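You operate a simulated robot arm through the tools that you are given. There is no shell and no other tool. Be economical: measure what you need, move in short steps, check, and stop when the job is done.

The job below is to be done with a simulated two-armed robot. You get a single attempt, and the scene is never put back.

## Task
Put three of the oat cartons from the counter in front of the basins on the shelf of the open bench bay. Take the film roll from the shelf of the open bench bay and leave it on the side bench. Take the lid off the green pot and lay it down on the side bench. Take the box on the side bench and put it away on the fourth board from the bottom of the wire shelving. Stack the tub that says "pudding" from the side bench on top of the tub labelled "jelly". Open the bench cupboard door, fetch the green jelly tub from the steel stand in the bench cupboard and set it on the fridge top beyond the well, then shut the door. The order is free. Set down upright: oat carton, film roll, box, green jelly tub.

It is judged by the outcome, as a careful person would: the job done as asked, and still so three seconds after it is handed in. It fails if anything else is knocked over, pushed out of place, dropped, spilled or broken. A push-on lid holds only when it is set on centred and level and pressed home; a screw cap is set on level and turned clockwise until tight.

## Robot
Two 7-joint arms with fingered hands on one trunk, on a base that drives. Base frame: it is fixed to the floor where the robot stands at the start and does not move with it; the origin is under the middle of the robot, x ahead of it, y to its left, z up; the surface under the hand at the start is at about z = 95. Units: cm, degrees, N and s.
The left shoulder is at the start at [6, 17.7, 85], the right one opposite. With the tool pointing down near the work surface each hand reaches from about 40 to 96 cm from the robot's upright axis, wherever it stands, measured 20 degrees to its own side. Places, roughly: bench cupboard door [-90, 320, 50]; box [-125, 350, 100]; film roll [-125, 350, 50]; fourth board of the wire shelving [120, 400, 130]; fridge top beyond the well (47x20 cm) [-114, -116, 96]; green jelly tub [-100, 325, 75]; green pot (7x7x6 cm) [-120, 350, 100]; oat carton [50, 25, 100]; shelf of the open bench bay [-120, 360, 50]; side bench [-120, 340, 100]; tub [-125, 350, 100]. Payload 4 kg a hand.
The tool frame of a hand sits at the grasp point between the pads (the TCP): z along the fingers, y along the line on which they close. The tips reach 3.7 cm beyond it. Largest opening 12.4 cm; the body of the gripper starts 4.3 cm behind the TCP. The gripper is a hand of 3 fingers: y runs from the thumb to the fingers, the wrist lies at [-1.5, -10.8, -20.2] in the tool frame.
Orientation is told as [roll, pitch, yaw] about the base's x, y, z axes, in that order, counted from this pose: with the fingers straight down and the wrist toward the robot, the tool's x, y and z point along [0, 1, 0], [1, 0, 0] and [0, 0, -1] of the base frame.

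## Interface
- The arms move only by the tool move_arm. It takes "left_moves", "right_moves" or both (then of equal length, played together; a hand with none holds still); each is text: rows parted by semicolons, each of 6 numbers parted by spaces: the turn, a rotation vector about the tool's x, y, z in degrees, then the shift along the tool's x, y, z in cm. In form: wx wy wz dx dy dz; .... A call has 1 to 20 rows; each row is the pose to reach, as a shift and turn from the pose commanded when the call began, along the tool's axes at that moment. A row lasts 0.2 s, in which the tool goes at most 5 cm and 8.6 degrees; a call with a longer step from one row to the next is refused whole. A pose out of reach is approached as far as the arm can. The call stops where the force on the tool passes 40 N (or 10 N more than at its start, if that is more) or the arm is blocked; 0.2 s more then pass. In this call time passes only in rows, and 0.2 s behind the last. The reply holds the time, the measured pose of the TCP, the force on the tool along the base axes, the opening and the grip force, in the units named above and with some noise, with the torque about the TCP (base axes, N m) and any sound that the robot's microphone picked up.
- Cameras (640 x 400 px; columns grow to the right, rows downward): "scene" is now at [4.8, 0.02, 153.03]; the picture's right is [-0.04, -1.00, 0.00], its down [-0.54, 0.02, -0.84] and it looks along [0.84, -0.04, -0.54] (base axes); focal length 267 px, centre (320, 200). "left" rides on the left gripper at [-6.4, -7.6, -13.7] in its tool frame; the picture's right is [-0.84, -0.26, 0.48], its down [0.48, -0.76, 0.43] and it looks along [0.25, 0.60, 0.76] (tool axes); focal length 256 px, centre (320, 200). "right" rides on the right gripper at [6.4, -7.6, -13.7] in its tool frame; the picture's right is [-0.84, 0.26, -0.48], its down [-0.48, -0.76, 0.43] and it looks along [-0.25, 0.60, 0.76] (tool axes); focal length 256 px, centre (320, 200). There is no depth. A picture from a camera that has moved, and an enlarged one, comes with that camera's place and axes in the base frame and with its lens. The place of the scene camera against the robot may be out by one fixed shift of up to 2.5 cm in any direction.
- camera(camera): a new picture of that camera. No time passes.
- raise_lower(by): slides the trunk up (or, below 0, down) by that many cm; the arms and the scene camera ride with it, the base frame stays. It gives what a move gives, with no picture.
- base_move(legs): drives the robot by 1 to 6 legs, each [ahead, left, turn to the left] in cm, cm and degrees, along the robot's own axes; the way and the turn of a leg run together, so that a leg with both is an arc; at most 150 cm and 180 degrees a leg. The arms and the cameras ride along, it lands a little off, and it stops where it bumps. It gives what a move gives.
- set_fingers(index, middle, thumb_bend, thumb_turn, hand): sets how far each is bent, from 0 (flat) to 1 (curled in); at 0.3 the hand is open as for a grip, at 0.7 the pads meet at the TCP. One left out holds its place. A second passes; each finger stops where it meets its share of the squeeze, and holds until it gets a number again. It is the only way to open and close the hand. It gives what a move gives, with no picture; readings hold the bend of each and the force on the fingers (four entries, about 0 where the hand has none), thumb and palm. thumb_turn goes from beside the hand (0) to across from the fingers (1), as for a grip.
- aim_head(pan, tilt): turns the head with the scene camera to pan (to the left, within 86 degrees either way) and tilt (down, from -29 to 69), counted from straight ahead of the robot. It gives what a move gives.
- close_up(camera, box): a new picture of the part [left, top, right, bottom] of that camera's present view, enlarged. No time passes.
- sign_off(): hands the job in; it is judged then, once.

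Work in short steps. Places have to be worked out from the pictures, the camera data and where the tool is seen: move nearer, look again, correct. Check each grasp and each placing, and mend what went wrong. You have 493 turns and 256 pictures in all, those below and enlarged ones among them. Open the grippers and draw the arms clear of the work before you hand the job in, unless the task says otherwise; then end with one line.

The tools are called by a JSON object that holds its "method" and its "body". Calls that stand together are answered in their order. move_arm: Moves the arms, as the interface text tells. Its arguments: {"type":"object","properties":{"left_moves":{"type":"string"},"right_moves":{"type":"string"}},"required":[]} The other tools are called the same way: raise_lower (by) slides the trunk up or down; set_fingers (index, middle, thumb_bend, thumb_turn, hand) moves the fingers one by one; base_move (legs) drives the base; aim_head (pan, tilt) turns the head that bears the scene camera; camera (camera) takes a picture; close_up (camera, box) takes an enlarged picture of a part of a camera's view; sign_off () hands the job in.

At the start:

```text
t: 0.0
left_tool_pos: [64.08, 18.65, 117.0]
left_ee_rot: [-0.1, -0.1, 0.0]
left_wrist_force: [0.0, 0.4, -0.4]
left_wrist_torque: [-0.01, -0.02, 0.03]
left_grip_width: 12.33
left_gripper_force: 0.0
left_shape: jaw
left_bend: [0.3, 0.3, 0.3, 0.98]
left_finger forces: [0.1, 0.0, 0.0, 0.0, 0.0, 0.0]
right_tool_pos: [54.57, -33.79, 117.67]
right_ee_rot: [0.0, 0.0, 0.0]
right_wrist_force: [-0.1, -0.8, -0.8]
right_wrist_torque: [0.01, 0.0, 0.0]
right_grip_width: 12.37
right_gripper_force: 0.0
right_shape: jaw
right_bend: [0.3, 0.3, 0.3, 0.98]
right_finger forces: [0.1, 0.0, 0.0, 0.0, 0.0, 0.0]
trunk travel left (down, up): [-37.5, 21.5]
robot x, y, heading: [-0.34, 0.14, 0.4]
head pan, tilt: [-2.4, 32.8]
```

scene: 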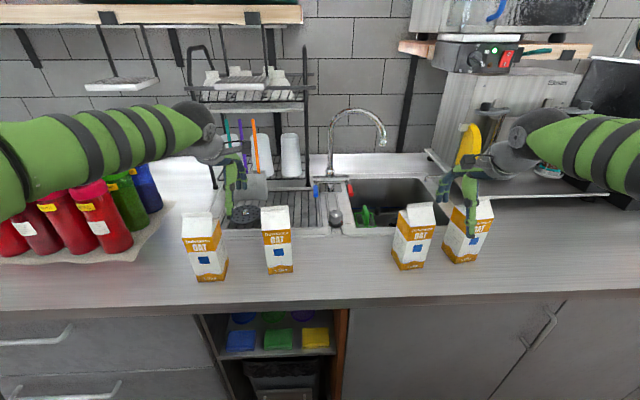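
right: 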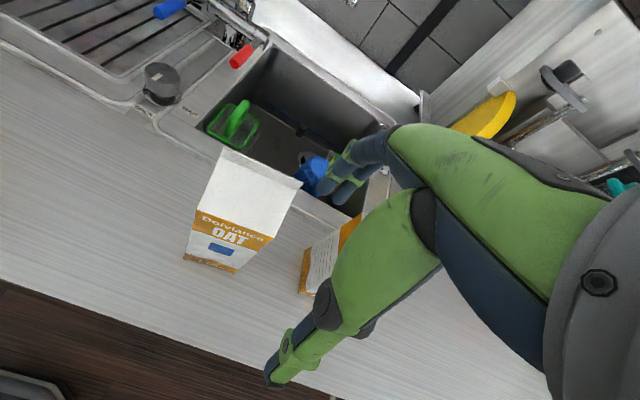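
left: 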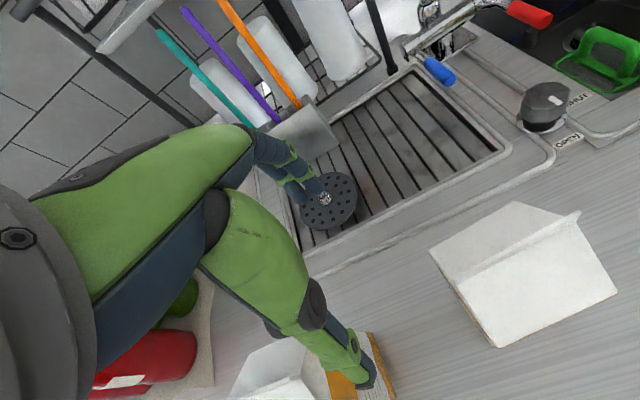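

The newest pictures show four oat cartons at x≈57 on the counter. Before moving anything I look toward the side bench by turning the head.

{"method": "aim_head", "body": {"pan": 86, "tilt": 15}}

{"method": "camera", "body": {"camera": "scene"}}

{"method": "aim_head", "body": {"pan": -86, "tilt": 25}}

{"method": "camera", "body": {"camera": "scene"}}

```text
t: 1.6
left_tool_pos: [64.17, 18.72, 117.06]
left_ee_rot: [0.0, -0.1, 0.1]
left_wrist_force: [-0.8, 1.8, 0.7]
left_wrist_torque: [-0.03, 0.01, 0.02]
left_grip_width: 12.33
left_gripper_force: 0.0
left_shape: jaw
left_bend: [0.3, 0.3, 0.3, 0.98]
left_finger forces: [0.0, 0.0, 0.1, 0.0, 0.1, 0.0]
right_tool_pos: [54.55, -33.83, 117.69]
right_ee_rot: [-0.1, 0.0, 0.0]
right_wrist_force: [-0.5, 0.0, 0.8]
right_wrist_torque: [0.02, 0.0, 0.02]
right_grip_width: 12.36
right_gripper_force: 0.0
right_shape: jaw
right_bend: [0.3, 0.3, 0.3, 0.98]
right_finger forces: [0.0, 0.0, 0.1, 0.0, 0.0, 0.0]
trunk travel left (down, up): [-37.5, 21.5]
robot x, y, heading: [0.05, -0.08, 0.0]
head pan, tilt: [85.9, 15.0]
```

```text
252 pictures are left
camera scene: at [-3.45, 9.71, 155.88], right [1.0, -0.07, 0.0], down [-0.02, -0.26, -0.97], along [0.07, 0.96, -0.26], focal length 267 px, centre (320, 200)
```

scene: 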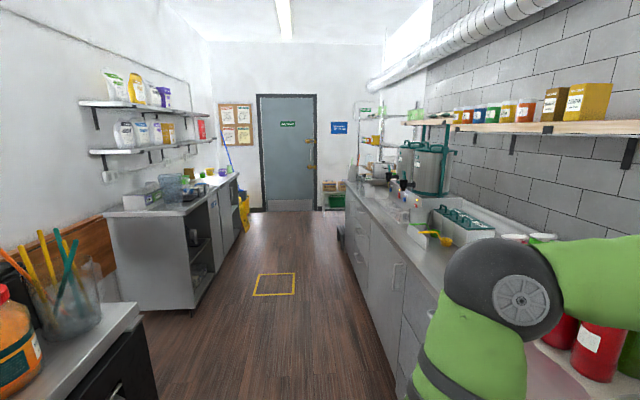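

```text
t: 4.2
left_tool_pos: [64.22, 18.59, 117.13]
left_ee_rot: [0.1, -0.1, 0.1]
left_wrist_force: [-0.3, 0.4, 0.2]
left_wrist_torque: [-0.02, 0.0, 0.0]
left_grip_width: 12.35
left_gripper_force: 0.1
left_shape: jaw
left_bend: [0.3, 0.3, 0.3, 0.98]
left_finger forces: [0.0, 0.0, 0.0, 0.1, 0.0, 0.1]
right_tool_pos: [54.56, -33.7, 117.73]
right_ee_rot: [0.0, 0.0, 0.0]
right_wrist_force: [0.3, -0.3, 0.1]
right_wrist_torque: [-0.03, 0.02, -0.01]
right_grip_width: 12.38
right_gripper_force: 0.1
right_shape: jaw
right_bend: [0.3, 0.3, 0.3, 0.98]
right_finger forces: [0.1, 0.0, 0.0, 0.1, 0.0, 0.0]
trunk travel left (down, up): [-37.5, 21.5]
robot x, y, heading: [0.19, -0.15, 0.1]
head pan, tilt: [-85.9, 25.0]
```

```text
251 pictures are left
camera scene: at [-3.46, -8.79, 154.26], right [-1.0, -0.07, 0.0], down [-0.03, 0.42, -0.91], along [0.06, -0.9, -0.42], focal length 267 px, centre (320, 200)
```

scene: 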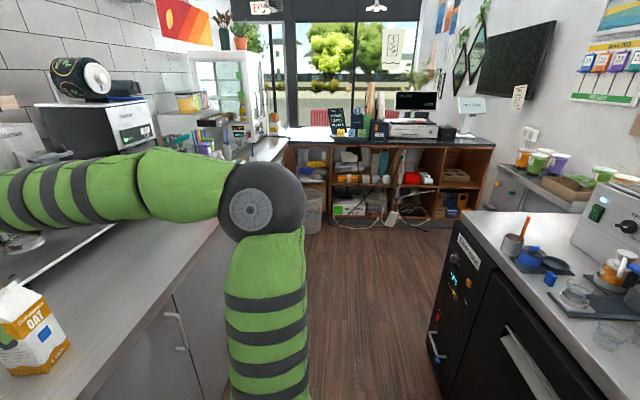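

The side bench is down the aisle on the left with its open bay facing the aisle. I'll carry two cartons on the first trip, so I back up to give the arms room for a horizontal grasp.

{"method": "base_move", "body": {"legs": [[-20, 0, 0]]}}

{"method": "aim_head", "body": {"pan": 0, "tilt": 33}}

{"method": "move_arm", "body": {"left_moves": "-4.62 -4.62 -4.62 0 0 0;-9.24 -9.24 -9.24 0 0 0;-13.86 -13.86 -13.86 0 0 0;-18.47 -18.47 -18.47 0 0 0;-23.09 -23.09 -23.09 0 0 0;-27.71 -27.71 -27.71 0 0 0;-32.33 -32.33 -32.33 0 0 0;-36.95 -36.95 -36.95 0 0 0;-41.57 -41.57 -41.57 0 0 0;-46.19 -46.19 -46.19 0 0 0;-50.8 -50.8 -50.8 0 0 0;-55.42 -55.42 -55.42 0 0 0;-60.04 -60.04 -60.04 0 0 0;-64.66 -64.66 -64.66 0 0 0;-69.28 -69.28 -69.28 0 0 0", "right_moves": "-4.62 4.62 4.62 0 0 0;-9.24 9.24 9.24 0 0 0;-13.86 13.86 13.86 0 0 0;-18.47 18.47 18.47 0 0 0;-23.09 23.09 23.09 0 0 0;-27.71 27.71 27.71 0 0 0;-32.33 32.33 32.33 0 0 0;-36.95 36.95 36.95 0 0 0;-41.57 41.57 41.57 0 0 0;-46.19 46.19 46.19 0 0 0;-50.8 50.8 50.8 0 0 0;-55.42 55.42 55.42 0 0 0;-60.04 60.04 60.04 0 0 0;-64.66 64.66 64.66 0 0 0;-69.28 69.28 69.28 0 0 0"}}

{"method": "camera", "body": {"camera": "scene"}}

```text
t: 5.8
left_tool_pos: [43.69, 18.49, 117.22]
left_ee_rot: [0.0, -0.1, -0.2]
left_wrist_force: [0.0, -0.5, -0.3]
left_wrist_torque: [0.02, 0.01, -0.02]
left_grip_width: 12.36
left_gripper_force: 0.0
left_shape: jaw
left_bend: [0.3, 0.3, 0.3, 0.98]
left_finger forces: [0.0, 0.0, 0.1, 0.0, 0.0, 0.0]
right_tool_pos: [33.94, -33.94, 117.81]
right_ee_rot: [0.1, 0.1, -0.2]
right_wrist_force: [0.4, 0.3, 0.1]
right_wrist_torque: [-0.02, -0.02, -0.01]
right_grip_width: 12.38
right_gripper_force: 0.0
right_shape: jaw
right_bend: [0.3, 0.3, 0.3, 0.98]
right_finger forces: [0.0, 0.0, 0.0, 0.0, 0.0, 0.0]
trunk travel left (down, up): [-37.5, 21.5]
robot x, y, heading: [-20.61, -0.19, -0.3]
head pan, tilt: [-85.9, 25.0]
```

```text
t: 7.5
left_tool_pos: [43.81, 18.39, 117.05]
left_ee_rot: [0.0, 0.0, -0.2]
left_wrist_force: [0.5, 1.1, 0.4]
left_wrist_torque: [0.01, -0.02, 0.0]
left_grip_width: 12.33
left_gripper_force: 0.0
left_shape: jaw
left_bend: [0.3, 0.3, 0.3, 0.98]
left_finger forces: [0.0, 0.1, 0.1, 0.0, 0.0, 0.0]
right_tool_pos: [33.95, -33.83, 117.74]
right_ee_rot: [0.0, 0.1, -0.1]
right_wrist_force: [0.6, 0.6, -0.9]
right_wrist_torque: [0.0, 0.0, 0.0]
right_grip_width: 12.39
right_gripper_force: 0.0
right_shape: jaw
right_bend: [0.3, 0.3, 0.3, 0.98]
right_finger forces: [0.1, 0.0, 0.0, 0.0, 0.0, 0.0]
trunk travel left (down, up): [-37.5, 21.5]
robot x, y, heading: [-20.55, -0.17, -0.0]
head pan, tilt: [0.0, 33.0]
```

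```text
t: 10.7
left_tool_pos: [47.62, 21.53, 118.46]
left_ee_rot: [-89.9, -0.1, 89.1]
left_wrist_force: [-0.5, -0.2, 0.0]
left_wrist_torque: [-0.01, 0.04, -0.01]
left_grip_width: 12.37
left_gripper_force: 0.0
left_shape: jaw
left_bend: [0.3, 0.3, 0.3, 0.98]
left_finger forces: [0.1, 0.1, 0.0, 0.0, 0.0, 0.1]
left hand out of reach, approached as far as the arm can: row 10, 11, 14, 15
right_tool_pos: [34.14, -34.0, 117.59]
right_ee_rot: [90.0, 0.1, -90.3]
right_wrist_force: [0.5, -1.2, 0.2]
right_wrist_torque: [0.03, 0.02, 0.0]
right_grip_width: 12.35
right_gripper_force: 0.0
right_shape: jaw
right_bend: [0.3, 0.3, 0.3, 0.98]
right_finger forces: [0.1, 0.0, 0.0, 0.0, 0.0, 0.1]
trunk travel left (down, up): [-37.5, 21.5]
robot x, y, heading: [-20.63, 0.23, -0.1]
head pan, tilt: [0.0, 33.0]
```

```text
250 pictures are left
camera scene: at [-15.57, 0.41, 152.99], right [0.0, -1.0, 0.0], down [-0.55, 0.0, -0.84], along [0.84, 0.0, -0.55], focal length 267 px, centre (320, 200)
```

scene: 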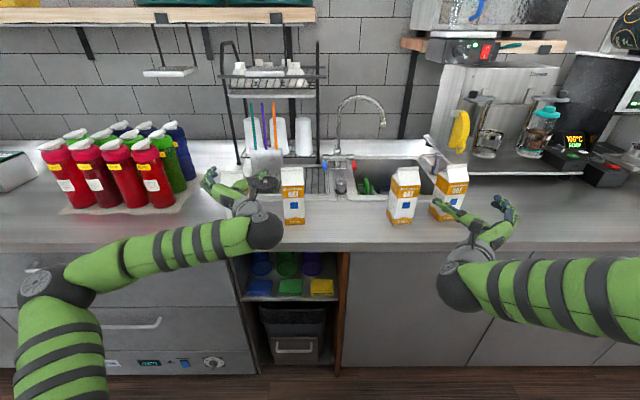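

Both hands now point forward horizontally. I look with the hand cameras to locate the cartons relative to the hands.

{"method": "camera", "body": {"camera": "left"}}

{"method": "camera", "body": {"camera": "right"}}

{"method": "close_up", "body": {"camera": "scene", "box": [200, 140, 520, 340]}}

```text
249 pictures are left
camera left: at [33.84, 14.01, 124.84], right [0.48, -0.27, 0.84], down [0.42, -0.77, -0.49], along [0.77, 0.59, -0.26], focal length 256 px, centre (320, 200)
```

left: 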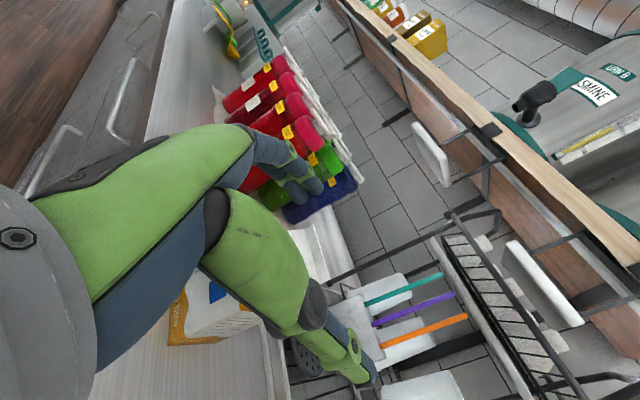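

```text
248 pictures are left
camera right: at [20.46, -26.36, 124.05], right [-0.48, -0.25, -0.84], down [0.44, 0.76, -0.48], along [0.76, -0.6, -0.26], focal length 256 px, centre (320, 200)
```

right: 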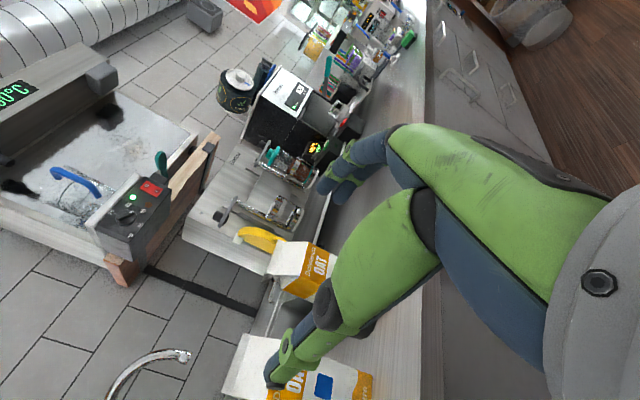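

```text
2.00 times, centred on (360, 240) of scene
camera zoom: at [-15.57, 0.41, 152.99], right [0.0, -1.0, 0.0], down [-0.55, 0.0, -0.84], along [0.84, 0.0, -0.55], focal length 533 px, centre (240, 120)
```

zoom: 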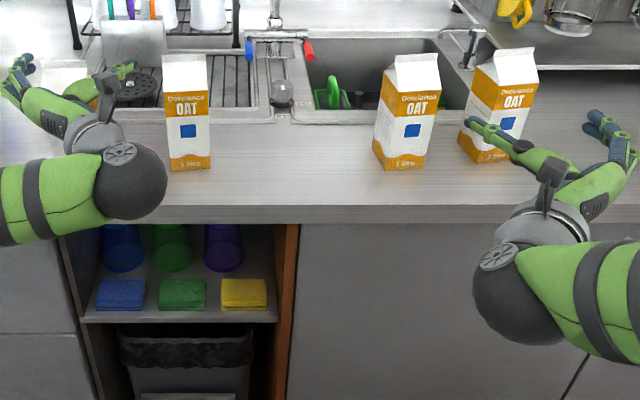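

Cartons come out at: no.2 centre ≈(60.5, 9), no.3 ≈(61, -28, yaw ~+12°), no.1 ≈(60, 28); height ≈20 cm. I line both hands up before cartons 1 and 3 at half height.

{"method": "move_arm", "body": {"left_moves": "0 0 0 0 2 0;0 0 0 3 4 0;0 0 0 7 6.5 0;0 0 0 11 6.5 0;0 0 0 13 6.5 0", "right_moves": "3 0 0 -3 -1 3;6 0 0 -6 -1.5 6;9 0 0 -9 -2 9;12 0 0 -12 -2.8 11;12 0 0 -12 -2.8 12"}}

{"method": "close_up", "body": {"camera": "scene", "box": [160, 120, 480, 320]}}

```text
t: 11.8
left_tool_pos: [46.86, 28.9, 113.28]
left_ee_rot: [-86.2, 0.3, 89.3]
left_wrist_force: [0.4, 0.1, -0.4]
left_wrist_torque: [-0.06, 0.02, -0.01]
left_grip_width: 12.38
left_gripper_force: 0.1
left_shape: jaw
left_bend: [0.3, 0.3, 0.3, 0.98]
left_finger forces: [0.1, 0.1, 0.0, 0.0, 0.0, 0.0]
left hand out of reach, approached as far as the arm can: row 2, 3, 4, 5
right_tool_pos: [46.13, -31.03, 105.74]
right_ee_rot: [90.0, 0.0, -78.1]
right_wrist_force: [-1.2, -0.2, 0.5]
right_wrist_torque: [-0.02, 0.01, -0.03]
right_grip_width: 12.38
right_gripper_force: 0.0
right_shape: jaw
right_bend: [0.3, 0.3, 0.3, 0.98]
right_finger forces: [0.0, 0.1, 0.0, 0.0, 0.1, 0.0]
trunk travel left (down, up): [-37.5, 21.5]
robot x, y, heading: [-20.87, -0.22, -0.1]
head pan, tilt: [0.0, 33.0]
```

```text
2.00 times, centred on (320, 220) of scene
camera zoom: at [-15.65, 0.41, 153.0], right [0.0, -1.0, 0.0], down [-0.54, 0.0, -0.84], along [0.84, 0.0, -0.54], focal length 533 px, centre (320, 160)
```

zoom: 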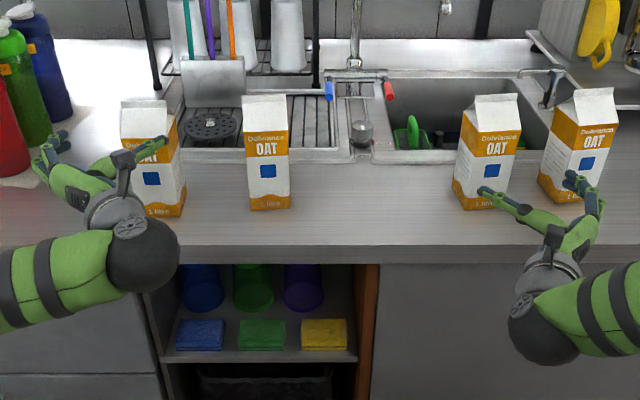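

Right hand is well lined up; the left is limited for being too near. I push the left slightly forward to bring it back in reach.

{"method": "move_arm", "body": {"left_moves": "0 0 0 0 0 2;0 0 0 0 1 4"}}

```text
t: 12.4
left_tool_pos: [51.0, 29.74, 113.33]
left_ee_rot: [-85.7, 0.2, 89.2]
left_wrist_force: [0.2, -0.8, 0.3]
left_wrist_torque: [0.02, 0.03, -0.03]
left_grip_width: 12.35
left_gripper_force: 0.0
left_shape: jaw
left_bend: [0.3, 0.3, 0.3, 0.98]
left_finger forces: [0.0, 0.0, 0.0, 0.0, 0.1, 0.1]
right_tool_pos: [46.22, -31.14, 105.74]
right_ee_rot: [90.0, 0.1, -78.2]
right_wrist_force: [-0.1, -0.4, 0.2]
right_wrist_torque: [0.03, 0.02, -0.01]
right_grip_width: 12.39
right_gripper_force: 0.0
right_shape: jaw
right_bend: [0.3, 0.3, 0.3, 0.98]
right_finger forces: [0.0, 0.0, 0.0, 0.0, 0.0, 0.1]
trunk travel left (down, up): [-37.5, 21.5]
robot x, y, heading: [-20.34, -0.25, -0.4]
head pan, tilt: [0.0, 33.0]
```

The move base is the achieved pose. I lower the left hand to carton mid-height and level it.

{"method": "move_arm", "body": {"left_moves": "0 -2 0 3 -1 0;0 -4 0 6 -1.8 0;0 -4.3 0 8 -1.8 0"}}

```text
t: 13.2
left_tool_pos: [49.68, 29.05, 113.32]
left_ee_rot: [-85.9, 0.5, 88.5]
left_wrist_force: [-0.2, 0.6, 1.5]
left_wrist_torque: [-0.04, -0.02, -0.01]
left_grip_width: 12.39
left_gripper_force: 0.1
left_shape: jaw
left_bend: [0.3, 0.3, 0.3, 0.98]
left_finger forces: [0.1, 0.1, 0.0, 0.1, 0.1, 0.0]
left hand out of reach, approached as far as the arm can: row 1, 2, 3
right_tool_pos: [46.21, -31.14, 105.83]
right_ee_rot: [89.9, 0.1, -78.2]
right_wrist_force: [-0.1, 0.6, -0.8]
right_wrist_torque: [0.01, -0.04, 0.01]
right_grip_width: 12.35
right_gripper_force: 0.0
right_shape: jaw
right_bend: [0.3, 0.3, 0.3, 0.98]
right_finger forces: [0.0, 0.1, 0.0, 0.1, 0.1, 0.1]
trunk travel left (down, up): [-37.5, 21.5]
robot x, y, heading: [-20.35, -0.28, -0.0]
head pan, tilt: [0.0, 33.0]
```

The left is at a joint limit in height, so I'll lower it via the trunk later. First, the right hand advances around carton 3.

{"method": "move_arm", "body": {"right_moves": "0 0 0 0 0 4;0 0 0 0 0 8;0 0 0 0 0 11;0 0 0 0 0 13.5"}}

{"method": "camera", "body": {"camera": "right"}}

{"method": "close_up", "body": {"camera": "scene", "box": [360, 160, 520, 260]}}

```text
t: 14.2
left_tool_pos: [49.74, 29.0, 113.17]
left_ee_rot: [-85.9, 0.6, 88.5]
left_wrist_force: [-0.4, -0.7, 0.3]
left_wrist_torque: [-0.02, 0.0, 0.02]
left_grip_width: 12.39
left_gripper_force: 0.1
left_shape: jaw
left_bend: [0.3, 0.3, 0.3, 0.98]
left_finger forces: [0.0, 0.1, 0.0, 0.0, 0.1, 0.1]
right_tool_pos: [59.34, -28.12, 105.59]
right_ee_rot: [90.0, 0.0, -78.2]
right_wrist_force: [-1.9, 0.9, -0.1]
right_wrist_torque: [0.0, 0.0, 0.0]
right_grip_width: 12.39
right_gripper_force: 0.0
right_shape: jaw
right_bend: [0.3, 0.3, 0.29, 0.97]
right_finger forces: [0.0, 0.1, 0.0, 0.1, 2.5, 0.0]
trunk travel left (down, up): [-37.5, 21.5]
robot x, y, heading: [-20.19, 0.34, -0.0]
head pan, tilt: [0.0, 33.0]
```

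```text
245 pictures are left
camera right: at [44.28, -23.74, 111.99], right [-0.42, -0.35, -0.84], down [0.27, 0.83, -0.48], along [0.87, -0.43, -0.26], focal length 256 px, centre (320, 200)
```

right: 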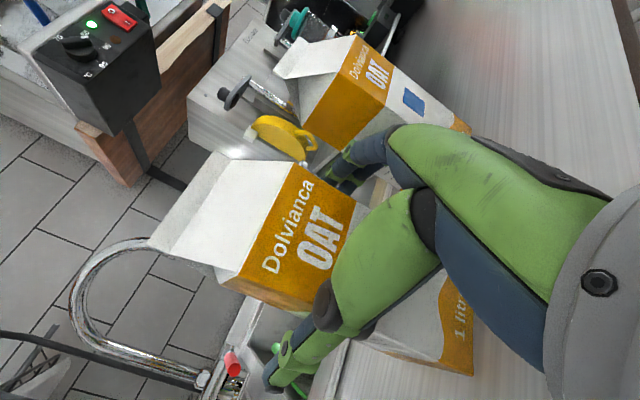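

```text
4.00 times, centred on (440, 210) of scene
camera zoom: at [-15.66, 0.45, 152.99], right [0.0, -1.0, 0.0], down [-0.54, 0.0, -0.84], along [0.84, 0.0, -0.54], focal length 1067 px, centre (-160, 160)
```

zoom: 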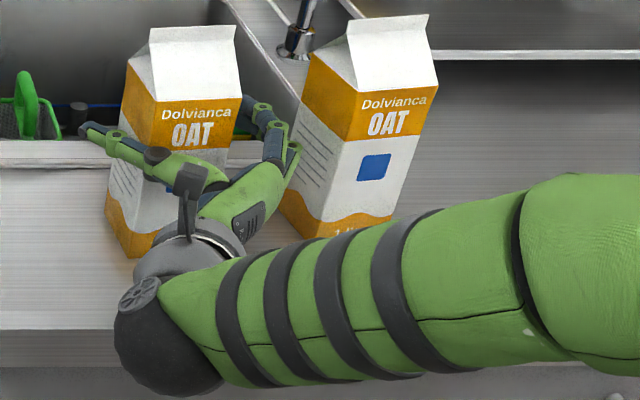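

The hand surrounds carton 3 (light thumb contact). I close the fingers on it.

{"method": "set_fingers", "body": {"hand": "right", "index": 0.7, "middle": 0.7, "thumb_bend": 0.7}}

{"method": "close_up", "body": {"camera": "scene", "box": [360, 160, 520, 260]}}

```text
t: 15.2
left_tool_pos: [49.8, 29.1, 113.21]
left_ee_rot: [-85.9, 0.6, 88.6]
left_wrist_force: [-0.7, 0.0, 0.7]
left_wrist_torque: [-0.01, -0.02, 0.04]
left_grip_width: 12.41
left_gripper_force: 0.2
left_shape: jaw
left_bend: [0.3, 0.3, 0.3, 0.98]
left_finger forces: [0.1, 0.0, 0.1, 0.0, 0.0, 0.1]
right_tool_pos: [59.16, -28.28, 105.41]
right_ee_rot: [89.8, 0.1, -78.3]
right_wrist_force: [-0.1, 0.7, 0.6]
right_wrist_torque: [0.0, 0.02, 0.01]
right_grip_width: 8.38
right_gripper_force: 31.0
right_shape: fingers
right_bend: [0.44, 0.46, 0.52, 0.98]
right_finger forces: [17.4, 12.5, 0.1, 0.0, 32.4, 0.0]
trunk travel left (down, up): [-37.5, 21.5]
robot x, y, heading: [-20.46, -0.06, -0.4]
head pan, tilt: [0.0, 33.0]
```

```text
4.00 times, centred on (440, 210) of scene
camera zoom: at [-15.59, 0.4, 152.99], right [0.0, -1.0, 0.0], down [-0.55, 0.0, -0.84], along [0.84, 0.0, -0.55], focal length 1067 px, centre (-160, 160)
```

zoom: 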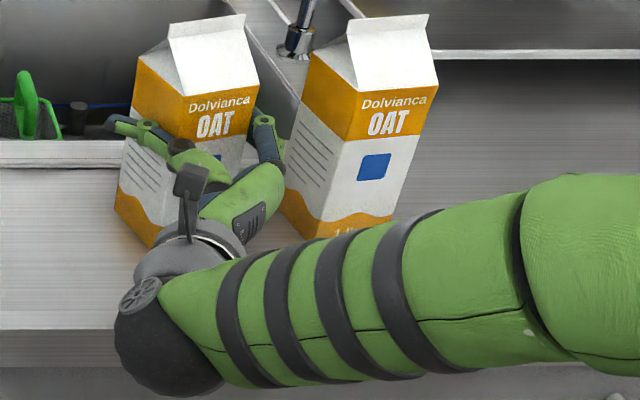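

Carton 3 is gripped (31 N). I lift it 12 cm before lowering the trunk for the left hand.

{"method": "move_arm", "body": {"right_moves": "0 0 0 3 0 0;0 0 0 7 0 0;0 0 0 11 0 -2;0 0 0 14 0 -5"}}

{"method": "raise_lower", "body": {"by": -8}}

{"method": "camera", "body": {"camera": "scene"}}

```text
t: 16.2
left_tool_pos: [49.72, 29.07, 113.29]
left_ee_rot: [-85.9, 0.6, 88.6]
left_wrist_force: [-0.2, 0.3, 0.1]
left_wrist_torque: [-0.03, 0.0, 0.0]
left_grip_width: 12.4
left_gripper_force: 0.0
left_shape: jaw
left_bend: [0.3, 0.3, 0.3, 0.98]
left_finger forces: [0.1, 0.0, 0.1, 0.0, 0.1, 0.0]
right_tool_pos: [54.29, -28.98, 119.55]
right_ee_rot: [90.0, 0.0, -78.2]
right_wrist_force: [0.2, 1.5, -9.3]
right_wrist_torque: [0.09, 0.22, -0.01]
right_grip_width: 8.28
right_gripper_force: 30.2
right_shape: fingers
right_bend: [0.44, 0.46, 0.53, 0.98]
right_finger forces: [17.2, 11.8, 0.1, 0.1, 30.8, 0.0]
trunk travel left (down, up): [-37.5, 21.5]
robot x, y, heading: [-20.16, 0.19, -0.2]
head pan, tilt: [0.0, 33.0]
```

```text
t: 17.4
left_tool_pos: [49.77, 29.07, 105.19]
left_ee_rot: [-85.9, 0.5, 88.6]
left_wrist_force: [0.5, 0.5, 0.1]
left_wrist_torque: [0.0, 0.0, -0.01]
left_grip_width: 12.38
left_gripper_force: 0.0
left_shape: jaw
left_bend: [0.3, 0.3, 0.3, 0.98]
left_finger forces: [0.0, 0.0, 0.0, 0.0, 0.1, 0.0]
right_tool_pos: [54.31, -29.04, 111.51]
right_ee_rot: [89.9, 0.1, -78.2]
right_wrist_force: [-0.2, -0.4, -9.8]
right_wrist_torque: [0.09, 0.2, 0.03]
right_grip_width: 8.26
right_gripper_force: 30.6
right_shape: fingers
right_bend: [0.44, 0.46, 0.53, 0.98]
right_finger forces: [17.2, 11.8, 0.0, 0.0, 30.8, 0.0]
trunk travel left (down, up): [-29.5, 29.5]
robot x, y, heading: [-20.8, -0.05, -0.1]
head pan, tilt: [0.0, 33.0]
```

```text
242 pictures are left
camera scene: at [-15.6, 0.39, 145.0], right [0.0, -1.0, 0.0], down [-0.55, 0.0, -0.84], along [0.84, 0.0, -0.55], focal length 267 px, centre (320, 200)
```

scene: 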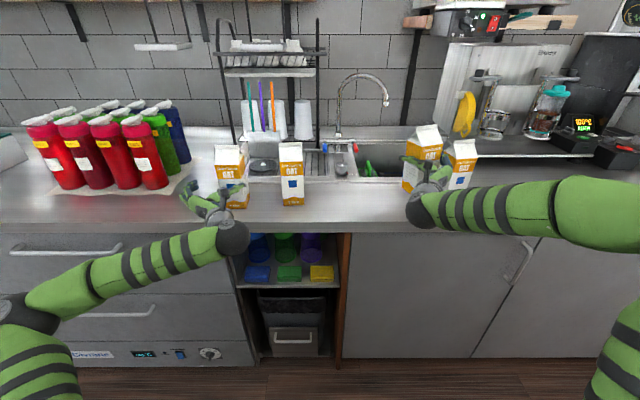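

Carton 3 is held safely (≈1 kg). Left hand is now at z=105; I advance around carton 1.

{"method": "move_arm", "body": {"left_moves": "0 0 0 0 -0.5 3;0 0 0 0 -1 6;0 0 0 0 -1 8;0 0 0 0 -1 9.3"}}

{"method": "close_up", "body": {"camera": "scene", "box": [160, 110, 320, 210]}}

```text
t: 18.4
left_tool_pos: [59.05, 27.97, 105.43]
left_ee_rot: [-85.3, 0.6, 88.5]
left_wrist_force: [-4.0, -2.6, 2.6]
left_wrist_torque: [-0.12, -0.01, -0.11]
left_grip_width: 12.4
left_gripper_force: 0.0
left_shape: jaw
left_bend: [0.3, 0.3, 0.29, 0.97]
left_finger forces: [0.0, 0.0, 0.1, 0.1, 4.0, 0.1]
left hand out of reach, approached as far as the arm can: row 2, 3, 4
right_tool_pos: [54.29, -29.0, 111.65]
right_ee_rot: [90.0, 0.1, -78.2]
right_wrist_force: [0.4, -0.6, -9.9]
right_wrist_torque: [0.08, 0.22, -0.01]
right_grip_width: 8.29
right_gripper_force: 30.0
right_shape: fingers
right_bend: [0.44, 0.46, 0.53, 0.98]
right_finger forces: [17.3, 11.7, 0.0, 0.0, 30.6, 0.0]
trunk travel left (down, up): [-29.5, 29.5]
robot x, y, heading: [-20.96, 0.12, 0.0]
head pan, tilt: [0.0, 33.0]
```

```text
4.00 times, centred on (240, 160) of scene
camera zoom: at [-15.62, 0.34, 144.99], right [0.0, -1.0, 0.0], down [-0.55, 0.0, -0.84], along [0.84, 0.0, -0.55], focal length 1067 px, centre (640, 360)
```

zoom: 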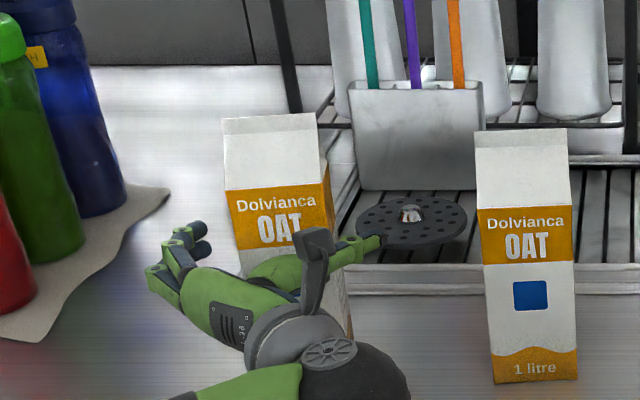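

The hand straddles carton 1; close on it.

{"method": "set_fingers", "body": {"hand": "left", "index": 0.7, "middle": 0.7, "thumb_bend": 0.7}}

{"method": "move_arm", "body": {"left_moves": "0 0 0 -2 0 0;0 0 0 -5 0 0;0 0 0 -8 0 0;0 0 0 -10 0 -2"}}

{"method": "camera", "body": {"camera": "scene"}}

```text
t: 19.4
left_tool_pos: [59.05, 27.97, 105.4]
left_ee_rot: [-85.3, 0.7, 88.5]
left_wrist_force: [-1.9, -0.8, -0.3]
left_wrist_torque: [-0.14, 0.12, 0.02]
left_grip_width: 9.06
left_gripper_force: 23.6
left_shape: fingers
left_bend: [0.45, 0.46, 0.49, 0.96]
left_finger forces: [11.1, 10.2, 0.1, 0.0, 26.2, 0.0]
right_tool_pos: [54.26, -28.97, 111.63]
right_ee_rot: [89.9, 0.1, -78.2]
right_wrist_force: [-0.7, -0.4, -9.6]
right_wrist_torque: [0.11, 0.25, 0.01]
right_grip_width: 8.25
right_gripper_force: 30.3
right_shape: fingers
right_bend: [0.44, 0.46, 0.53, 0.98]
right_finger forces: [17.2, 11.5, 0.1, 0.0, 30.6, 0.0]
trunk travel left (down, up): [-29.5, 29.5]
robot x, y, heading: [-20.49, -0.13, -0.4]
head pan, tilt: [0.0, 33.0]
```

```text
t: 20.4
left_tool_pos: [57.66, 28.29, 115.44]
left_ee_rot: [-85.8, 0.6, 88.7]
left_wrist_force: [0.7, -0.3, -10.2]
left_wrist_torque: [-0.05, 0.2, 0.0]
left_grip_width: 7.86
left_gripper_force: 14.8
left_shape: fingers
left_bend: [0.48, 0.48, 0.52, 0.98]
left_finger forces: [7.2, 7.6, 0.0, 0.1, 15.1, 0.1]
right_tool_pos: [54.26, -29.05, 111.47]
right_ee_rot: [89.9, 0.0, -78.2]
right_wrist_force: [0.3, -0.7, -9.8]
right_wrist_torque: [0.1, 0.2, -0.03]
right_grip_width: 8.25
right_gripper_force: 29.0
right_shape: fingers
right_bend: [0.44, 0.46, 0.53, 0.98]
right_finger forces: [17.2, 11.6, 0.1, 0.0, 30.4, 0.0]
trunk travel left (down, up): [-29.5, 29.5]
robot x, y, heading: [-20.65, 0.42, 0.1]
head pan, tilt: [0.0, 33.0]
```

```text
240 pictures are left
camera scene: at [-15.54, 0.41, 144.98], right [0.0, -1.0, 0.0], down [-0.55, 0.0, -0.84], along [0.84, 0.0, -0.55], focal length 267 px, centre (320, 200)
```

scene: 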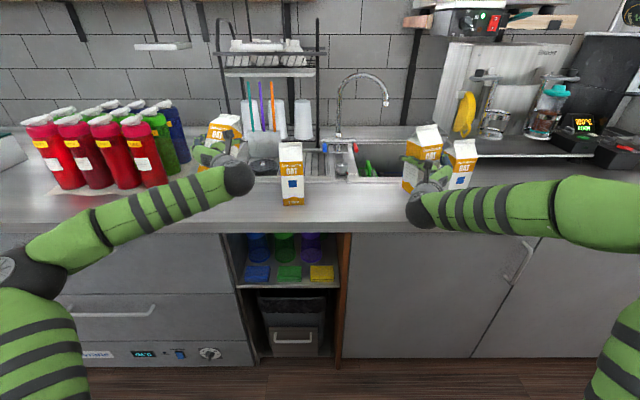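

Both cartons are up; the left grip relaxed to 15 N, so I re-squeeze, and raise the trunk to clear items.

{"method": "set_fingers", "body": {"hand": "left", "index": 0.75, "middle": 0.75, "thumb_bend": 0.75}}

{"method": "raise_lower", "body": {"by": 8}}

{"method": "close_up", "body": {"camera": "scene", "box": [160, 110, 480, 310]}}

```text
t: 21.4
left_tool_pos: [57.94, 28.21, 115.3]
left_ee_rot: [-85.8, 0.6, 88.6]
left_wrist_force: [0.0, -1.4, -10.2]
left_wrist_torque: [-0.07, 0.22, 0.04]
left_grip_width: 7.51
left_gripper_force: 23.4
left_shape: fingers
left_bend: [0.47, 0.48, 0.53, 0.98]
left_finger forces: [13.0, 10.4, 0.0, 0.1, 23.5, 0.0]
right_tool_pos: [54.43, -28.94, 111.52]
right_ee_rot: [89.9, 0.1, -78.2]
right_wrist_force: [0.6, -0.1, -10.6]
right_wrist_torque: [0.08, 0.19, 0.02]
right_grip_width: 8.27
right_gripper_force: 29.8
right_shape: fingers
right_bend: [0.44, 0.46, 0.53, 0.98]
right_finger forces: [17.2, 11.7, 0.0, 0.1, 30.5, 0.1]
trunk travel left (down, up): [-29.5, 29.5]
robot x, y, heading: [-20.69, -0.04, -0.2]
head pan, tilt: [0.0, 33.0]
```

```text
t: 22.6
left_tool_pos: [57.8, 28.47, 123.23]
left_ee_rot: [-85.7, 0.6, 88.6]
left_wrist_force: [0.2, 0.2, -11.3]
left_wrist_torque: [-0.06, 0.21, 0.02]
left_grip_width: 7.52
left_gripper_force: 23.5
left_shape: fingers
left_bend: [0.47, 0.48, 0.53, 0.98]
left_finger forces: [12.9, 10.4, 0.1, 0.1, 23.3, 0.0]
right_tool_pos: [54.36, -29.0, 119.44]
right_ee_rot: [89.9, 0.1, -78.2]
right_wrist_force: [-1.4, 0.2, -10.4]
right_wrist_torque: [0.09, 0.19, 0.0]
right_grip_width: 8.27
right_gripper_force: 29.8
right_shape: fingers
right_bend: [0.44, 0.46, 0.53, 0.98]
right_finger forces: [17.2, 11.6, 0.1, 0.0, 30.5, 0.0]
trunk travel left (down, up): [-37.5, 21.5]
robot x, y, heading: [-20.58, 0.02, -0.4]
head pan, tilt: [0.0, 33.0]
```

```text
2.00 times, centred on (320, 210) of scene
camera zoom: at [-15.45, 0.42, 152.97], right [0.0, -1.0, 0.0], down [-0.55, 0.0, -0.84], along [0.84, 0.0, -0.55], focal length 533 px, centre (320, 180)
```

zoom: 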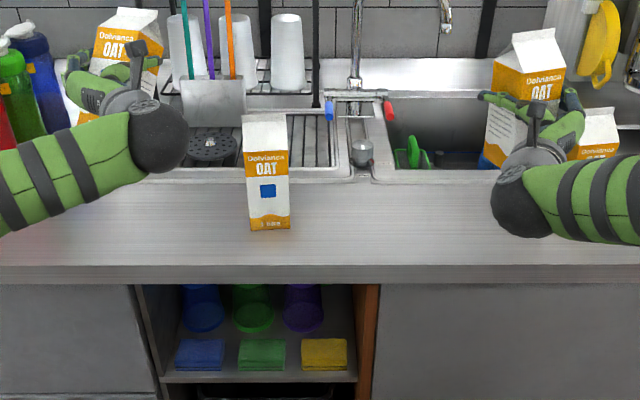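

Both grips are firm. The base can slide sideways, so I'll retract the hands off the counter and slide left along the aisle while facing the counter.

{"method": "move_arm", "body": {"left_moves": "0 0 0 0 1 -4;0 0 0 0 2 -8;0 0 0 0 3.5 -12;0 0 0 0 5 -16;0 0 0 0 5.5 -19;0 0 0 0 5.5 -22", "right_moves": "0 0 0 0 0 -4;0 0 0 0 0 -8;0 0 0 0 0 -12;0 0 0 0 0.5 -16;0 0 0 0 1 -18;0 0 0 0 1 -19"}}

{"method": "aim_head", "body": {"pan": 60, "tilt": 30}}

{"method": "camera", "body": {"camera": "scene"}}

```text
t: 24.0
left_tool_pos: [35.97, 34.47, 124.82]
left_ee_rot: [-85.9, 0.6, 88.6]
left_wrist_force: [0.2, -0.8, -9.5]
left_wrist_torque: [-0.1, 0.18, 0.0]
left_grip_width: 7.52
left_gripper_force: 23.2
left_shape: fingers
left_bend: [0.47, 0.48, 0.53, 0.98]
left_finger forces: [12.8, 10.3, 0.0, 0.0, 23.4, 0.1]
right_tool_pos: [35.72, -33.99, 119.54]
right_ee_rot: [90.1, 0.1, -78.1]
right_wrist_force: [0.1, 0.0, -9.5]
right_wrist_torque: [0.08, 0.22, 0.03]
right_grip_width: 8.28
right_gripper_force: 29.5
right_shape: fingers
right_bend: [0.44, 0.46, 0.53, 0.98]
right_finger forces: [17.5, 11.3, 0.0, 0.0, 30.5, 0.1]
trunk travel left (down, up): [-37.5, 21.5]
robot x, y, heading: [-20.77, -0.03, -0.4]
head pan, tilt: [0.0, 33.0]
```

```text
t: 25.3
left_tool_pos: [35.93, 34.47, 124.82]
left_ee_rot: [-85.8, 0.6, 88.6]
left_wrist_force: [0.3, 0.1, -9.4]
left_wrist_torque: [-0.06, 0.23, 0.01]
left_grip_width: 7.54
left_gripper_force: 23.5
left_shape: fingers
left_bend: [0.47, 0.48, 0.53, 0.98]
left_finger forces: [12.9, 10.5, 0.1, 0.1, 23.3, 0.1]
right_tool_pos: [35.92, -33.83, 119.5]
right_ee_rot: [89.9, -0.1, -78.2]
right_wrist_force: [1.1, -0.3, -10.8]
right_wrist_torque: [0.04, 0.18, 0.03]
right_grip_width: 8.24
right_gripper_force: 29.8
right_shape: fingers
right_bend: [0.44, 0.46, 0.53, 0.98]
right_finger forces: [17.5, 11.3, 0.0, 0.0, 30.5, 0.0]
trunk travel left (down, up): [-37.5, 21.5]
robot x, y, heading: [-20.74, 0.19, -0.2]
head pan, tilt: [60.0, 30.0]
```

```text
238 pictures are left
camera scene: at [-19.89, 8.26, 153.46], right [0.86, -0.5, 0.0], down [-0.25, -0.43, -0.87], along [0.44, 0.75, -0.5], focal length 267 px, centre (320, 200)
```

scene: 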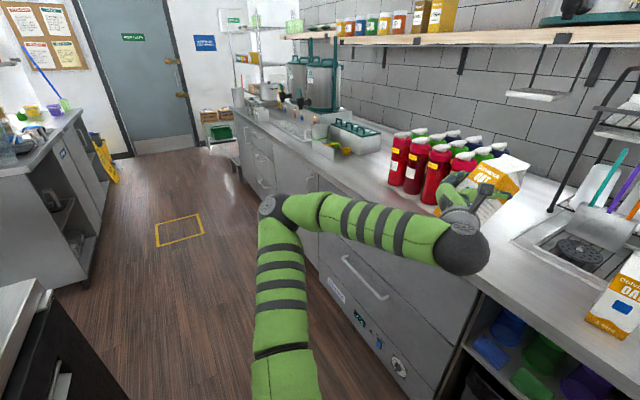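

Path along the aisle is clear. Slide left 150 cm then look.

{"method": "base_move", "body": {"legs": [[0, 75, 0], [0, 85, 0]]}}

{"method": "aim_head", "body": {"pan": 86, "tilt": 30}}

{"method": "camera", "body": {"camera": "scene"}}

```text
t: 33.4
left_tool_pos: [38.71, 191.66, 124.89]
left_ee_rot: [-85.9, 0.7, 88.0]
left_wrist_force: [0.1, -0.6, -9.6]
left_wrist_torque: [-0.04, 0.22, 0.02]
left_grip_width: 7.51
left_gripper_force: 23.5
left_shape: fingers
left_bend: [0.47, 0.48, 0.53, 0.98]
left_finger forces: [13.0, 10.5, 0.0, 0.0, 23.3, 0.0]
right_tool_pos: [37.84, 123.23, 119.49]
right_ee_rot: [89.8, 0.0, -78.9]
right_wrist_force: [-0.7, 0.1, -9.4]
right_wrist_torque: [0.04, 0.2, 0.02]
right_grip_width: 8.25
right_gripper_force: 30.0
right_shape: fingers
right_bend: [0.44, 0.46, 0.53, 0.98]
right_finger forces: [17.5, 11.2, 0.0, 0.0, 30.5, 0.0]
trunk travel left (down, up): [-37.5, 21.5]
robot x, y, heading: [-18.16, 157.8, -0.8]
head pan, tilt: [60.0, 30.0]
```

```text
t: 34.3
left_tool_pos: [38.75, 191.65, 124.89]
left_ee_rot: [-85.7, 0.6, 88.1]
left_wrist_force: [-0.3, -0.2, -9.8]
left_wrist_torque: [-0.08, 0.24, 0.0]
left_grip_width: 7.5
left_gripper_force: 23.7
left_shape: fingers
left_bend: [0.47, 0.48, 0.53, 0.98]
left_finger forces: [13.0, 10.4, 0.0, 0.0, 23.4, 0.1]
right_tool_pos: [37.78, 123.06, 119.51]
right_ee_rot: [89.8, 0.1, -78.8]
right_wrist_force: [-0.5, 0.2, -10.0]
right_wrist_torque: [0.08, 0.19, -0.02]
right_grip_width: 8.26
right_gripper_force: 29.8
right_shape: fingers
right_bend: [0.44, 0.46, 0.53, 0.98]
right_finger forces: [17.5, 11.3, 0.0, 0.0, 30.5, 0.0]
trunk travel left (down, up): [-37.5, 21.5]
robot x, y, heading: [-17.71, 158.1, -0.7]
head pan, tilt: [85.9, 30.0]
```

```text
237 pictures are left
camera scene: at [-21.33, 167.21, 153.46], right [1.0, -0.09, 0.0], down [-0.04, -0.5, -0.87], along [0.07, 0.86, -0.5], focal length 267 px, centre (320, 200)
```

scene: 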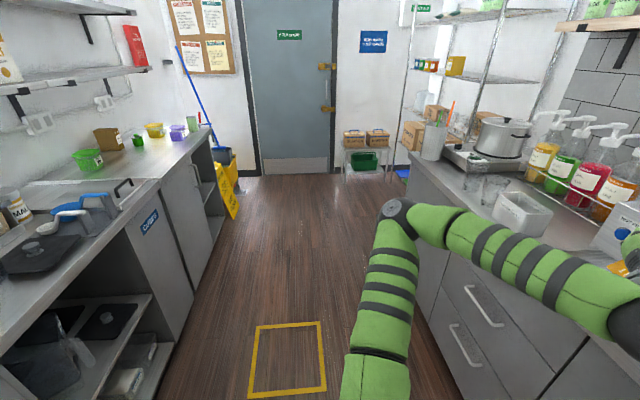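

The far open bay sits beyond the cupboard doors at y≈350–400; bench items (boxes, tubs, green pot) are near there. I continue to y≈290, then look again before turning.

{"method": "base_move", "body": {"legs": [[0, 65, 0], [-8, 65, 0]]}}

{"method": "aim_head", "body": {"pan": 86, "tilt": 35}}

{"method": "camera", "body": {"camera": "scene"}}

```text
t: 41.2
left_tool_pos: [32.89, 323.97, 124.92]
left_ee_rot: [-85.8, 0.5, 87.2]
left_wrist_force: [-0.1, 0.0, -10.3]
left_wrist_torque: [-0.09, 0.25, 0.02]
left_grip_width: 7.52
left_gripper_force: 23.5
left_shape: fingers
left_bend: [0.47, 0.48, 0.53, 0.98]
left_finger forces: [12.9, 10.4, 0.0, 0.0, 23.3, 0.0]
right_tool_pos: [31.16, 255.44, 119.46]
right_ee_rot: [89.8, -0.1, -79.6]
right_wrist_force: [0.8, 0.2, -9.2]
right_wrist_torque: [0.1, 0.22, 0.01]
right_grip_width: 8.23
right_gripper_force: 29.7
right_shape: fingers
right_bend: [0.44, 0.46, 0.53, 0.98]
right_finger forces: [17.6, 11.2, 0.1, 0.1, 30.6, 0.0]
trunk travel left (down, up): [-37.5, 21.5]
robot x, y, heading: [-24.48, 290.77, -1.7]
head pan, tilt: [85.9, 30.0]
```

```text
t: 41.9
left_tool_pos: [32.89, 323.95, 124.95]
left_ee_rot: [-85.8, 0.6, 87.2]
left_wrist_force: [0.5, 0.0, -10.8]
left_wrist_torque: [-0.05, 0.23, 0.01]
left_grip_width: 7.53
left_gripper_force: 23.6
left_shape: fingers
left_bend: [0.47, 0.48, 0.53, 0.98]
left_finger forces: [13.0, 10.6, 0.0, 0.0, 23.4, 0.0]
right_tool_pos: [31.1, 255.57, 119.35]
right_ee_rot: [89.9, 0.1, -79.6]
right_wrist_force: [0.1, 0.4, -10.4]
right_wrist_torque: [0.1, 0.22, 0.0]
right_grip_width: 8.25
right_gripper_force: 29.7
right_shape: fingers
right_bend: [0.44, 0.46, 0.53, 0.98]
right_finger forces: [17.7, 11.2, 0.1, 0.0, 30.5, 0.0]
trunk travel left (down, up): [-37.5, 21.5]
robot x, y, heading: [-24.47, 290.73, -1.7]
head pan, tilt: [85.9, 35.0]
```

```text
236 pictures are left
camera scene: at [-27.51, 300.1, 152.69], right [1.0, -0.1, 0.0], down [-0.06, -0.57, -0.82], along [0.08, 0.82, -0.57], focal length 267 px, centre (320, 200)
```

scene: 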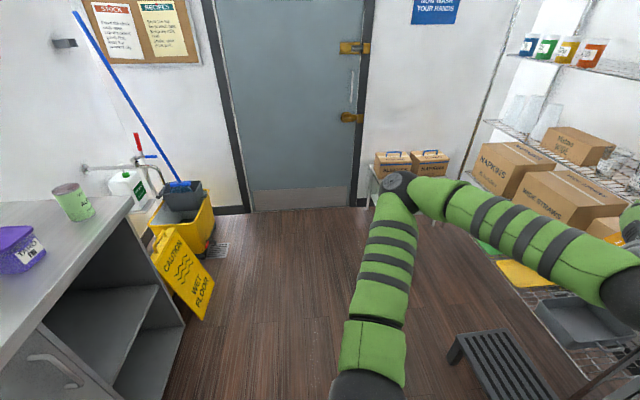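

The floor here is clear except a wet-floor sign at (-92,400) and a step stool at (75,359). I raise the trunk for clearance and turn left 180° to face the bench.

{"method": "raise_lower", "body": {"by": 12}}

{"method": "base_move", "body": {"legs": [[0, 0, 90], [0, 0, 91]]}}

{"method": "aim_head", "body": {"pan": 0, "tilt": 40}}

{"method": "camera", "body": {"camera": "scene"}}

```text
t: 43.4
left_tool_pos: [32.89, 324.04, 136.76]
left_ee_rot: [-85.8, 0.6, 87.2]
left_wrist_force: [0.3, 0.5, -10.4]
left_wrist_torque: [-0.08, 0.24, 0.01]
left_grip_width: 7.53
left_gripper_force: 23.3
left_shape: fingers
left_bend: [0.47, 0.48, 0.53, 0.98]
left_finger forces: [13.0, 10.5, 0.0, 0.0, 23.4, 0.0]
right_tool_pos: [31.04, 255.51, 131.38]
right_ee_rot: [89.9, 0.1, -79.6]
right_wrist_force: [1.0, 0.6, -10.2]
right_wrist_torque: [0.12, 0.18, 0.04]
right_grip_width: 8.25
right_gripper_force: 29.2
right_shape: fingers
right_bend: [0.44, 0.46, 0.53, 0.98]
right_finger forces: [17.8, 11.1, 0.0, 0.0, 30.4, 0.0]
trunk travel left (down, up): [-49.5, 9.5]
robot x, y, heading: [-24.61, 291.01, -1.7]
head pan, tilt: [85.9, 35.0]
```

```text
t: 51.4
left_tool_pos: [-82.07, 258.22, 136.76]
left_ee_rot: [-85.8, 0.5, -93.3]
left_wrist_force: [-0.1, -0.8, -9.0]
left_wrist_torque: [0.09, -0.21, -0.01]
left_grip_width: 7.51
left_gripper_force: 23.0
left_shape: fingers
left_bend: [0.47, 0.48, 0.53, 0.98]
left_finger forces: [12.5, 10.1, 0.0, 0.0, 22.6, 0.0]
right_tool_pos: [-79.59, 326.74, 131.43]
right_ee_rot: [89.9, 0.1, 99.8]
right_wrist_force: [-0.3, 0.1, -10.2]
right_wrist_torque: [-0.1, -0.22, 0.04]
right_grip_width: 8.07
right_gripper_force: 26.5
right_shape: fingers
right_bend: [0.44, 0.46, 0.53, 0.98]
right_finger forces: [16.0, 10.2, 0.0, 0.0, 27.0, 0.0]
trunk travel left (down, up): [-49.5, 9.5]
robot x, y, heading: [-24.81, 291.01, 177.6]
head pan, tilt: [85.9, 35.0]
```

```text
t: 53.0
left_tool_pos: [-81.91, 258.23, 136.83]
left_ee_rot: [-85.8, 0.5, -93.4]
left_wrist_force: [-0.9, -0.3, -9.7]
left_wrist_torque: [0.07, -0.23, 0.0]
left_grip_width: 7.53
left_gripper_force: 22.8
left_shape: fingers
left_bend: [0.47, 0.48, 0.53, 0.98]
left_finger forces: [12.6, 10.2, 0.0, 0.0, 22.8, 0.1]
right_tool_pos: [-79.51, 326.75, 131.47]
right_ee_rot: [89.9, 0.0, 99.8]
right_wrist_force: [0.2, 0.3, -10.0]
right_wrist_torque: [-0.09, -0.2, 0.01]
right_grip_width: 8.1
right_gripper_force: 27.0
right_shape: fingers
right_bend: [0.44, 0.46, 0.53, 0.98]
right_finger forces: [16.2, 10.4, 0.0, 0.0, 27.3, 0.0]
trunk travel left (down, up): [-49.5, 9.5]
robot x, y, heading: [-24.47, 290.95, 177.8]
head pan, tilt: [0.0, 40.0]
```

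```text
235 pictures are left
camera scene: at [-31.17, 291.45, 163.92], right [0.04, 1.0, 0.0], down [0.64, -0.02, -0.77], along [-0.76, 0.03, -0.64], focal length 267 px, centre (320, 200)
```

scene: 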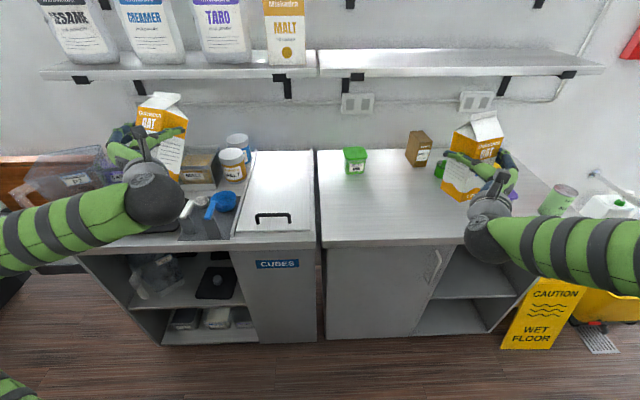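

Now the side bench is clear: cupboard (handle near y≈338) and the open bay to its right, y≈340–385. I slide right to get in front of the bay and look.

{"method": "base_move", "body": {"legs": [[-6, -48, 3]]}}

{"method": "camera", "body": {"camera": "scene"}}

```text
t: 55.9
left_tool_pos: [-73.48, 301.58, 136.97]
left_ee_rot: [-85.8, 0.6, -89.5]
left_wrist_force: [-0.1, 0.0, -9.6]
left_wrist_torque: [0.08, -0.21, 0.0]
left_grip_width: 7.53
left_gripper_force: 22.3
left_shape: fingers
left_bend: [0.47, 0.48, 0.53, 0.98]
left_finger forces: [12.6, 10.1, 0.0, 0.1, 22.8, 0.1]
right_tool_pos: [-75.78, 370.0, 131.36]
right_ee_rot: [89.8, 0.0, 103.7]
right_wrist_force: [-0.8, 0.3, -9.3]
right_wrist_torque: [-0.07, -0.22, -0.01]
right_grip_width: 8.08
right_gripper_force: 26.8
right_shape: fingers
right_bend: [0.44, 0.46, 0.53, 0.98]
right_finger forces: [16.2, 10.4, 0.0, 0.1, 27.2, 0.0]
trunk travel left (down, up): [-49.5, 9.5]
robot x, y, heading: [-18.24, 337.86, -178.4]
head pan, tilt: [0.0, 40.0]
```

```text
234 pictures are left
camera scene: at [-25.01, 338.23, 163.92], right [-0.03, 1.0, 0.0], down [0.64, 0.02, -0.77], along [-0.77, -0.02, -0.64], focal length 267 px, centre (320, 200)
```

scene: 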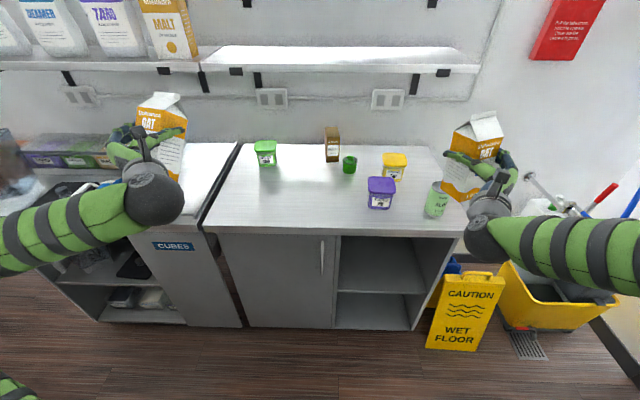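

The bay is at cols 335–420; I zoom in to read the bench items and check the bay.

{"method": "close_up", "body": {"camera": "scene", "box": [230, 110, 470, 260]}}

{"method": "close_up", "body": {"camera": "scene", "box": [310, 220, 470, 340]}}

```text
2.67 times, centred on (350, 185) of scene
camera zoom: at [-25.01, 338.23, 163.92], right [-0.03, 1.0, 0.0], down [0.64, 0.02, -0.77], along [-0.77, -0.02, -0.64], focal length 711 px, centre (240, 240)
```

zoom: 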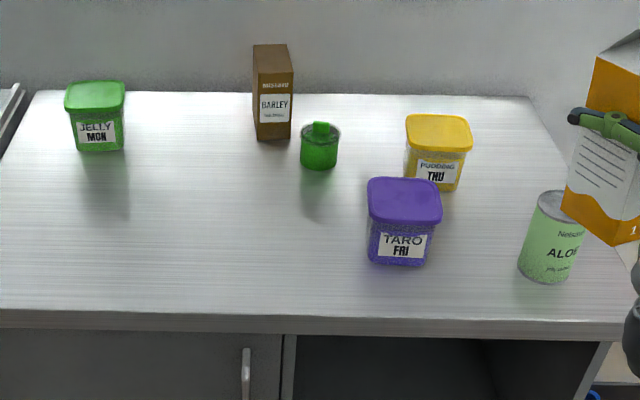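

```text
3.33 times, centred on (390, 280) of scene
camera zoom: at [-25.01, 338.23, 163.92], right [-0.03, 1.0, 0.0], down [0.64, 0.02, -0.77], along [-0.77, -0.02, -0.64], focal length 889 px, centre (87, -67)
```

zoom: 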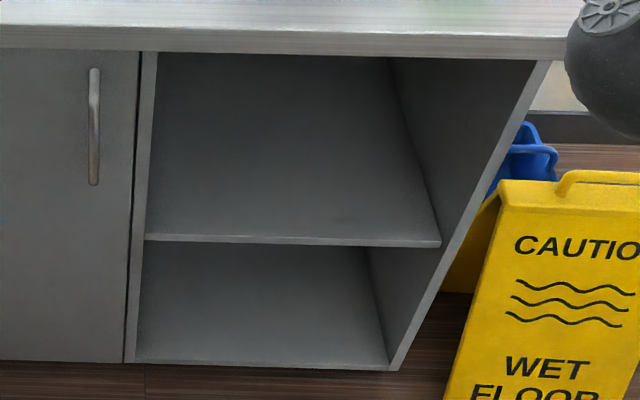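

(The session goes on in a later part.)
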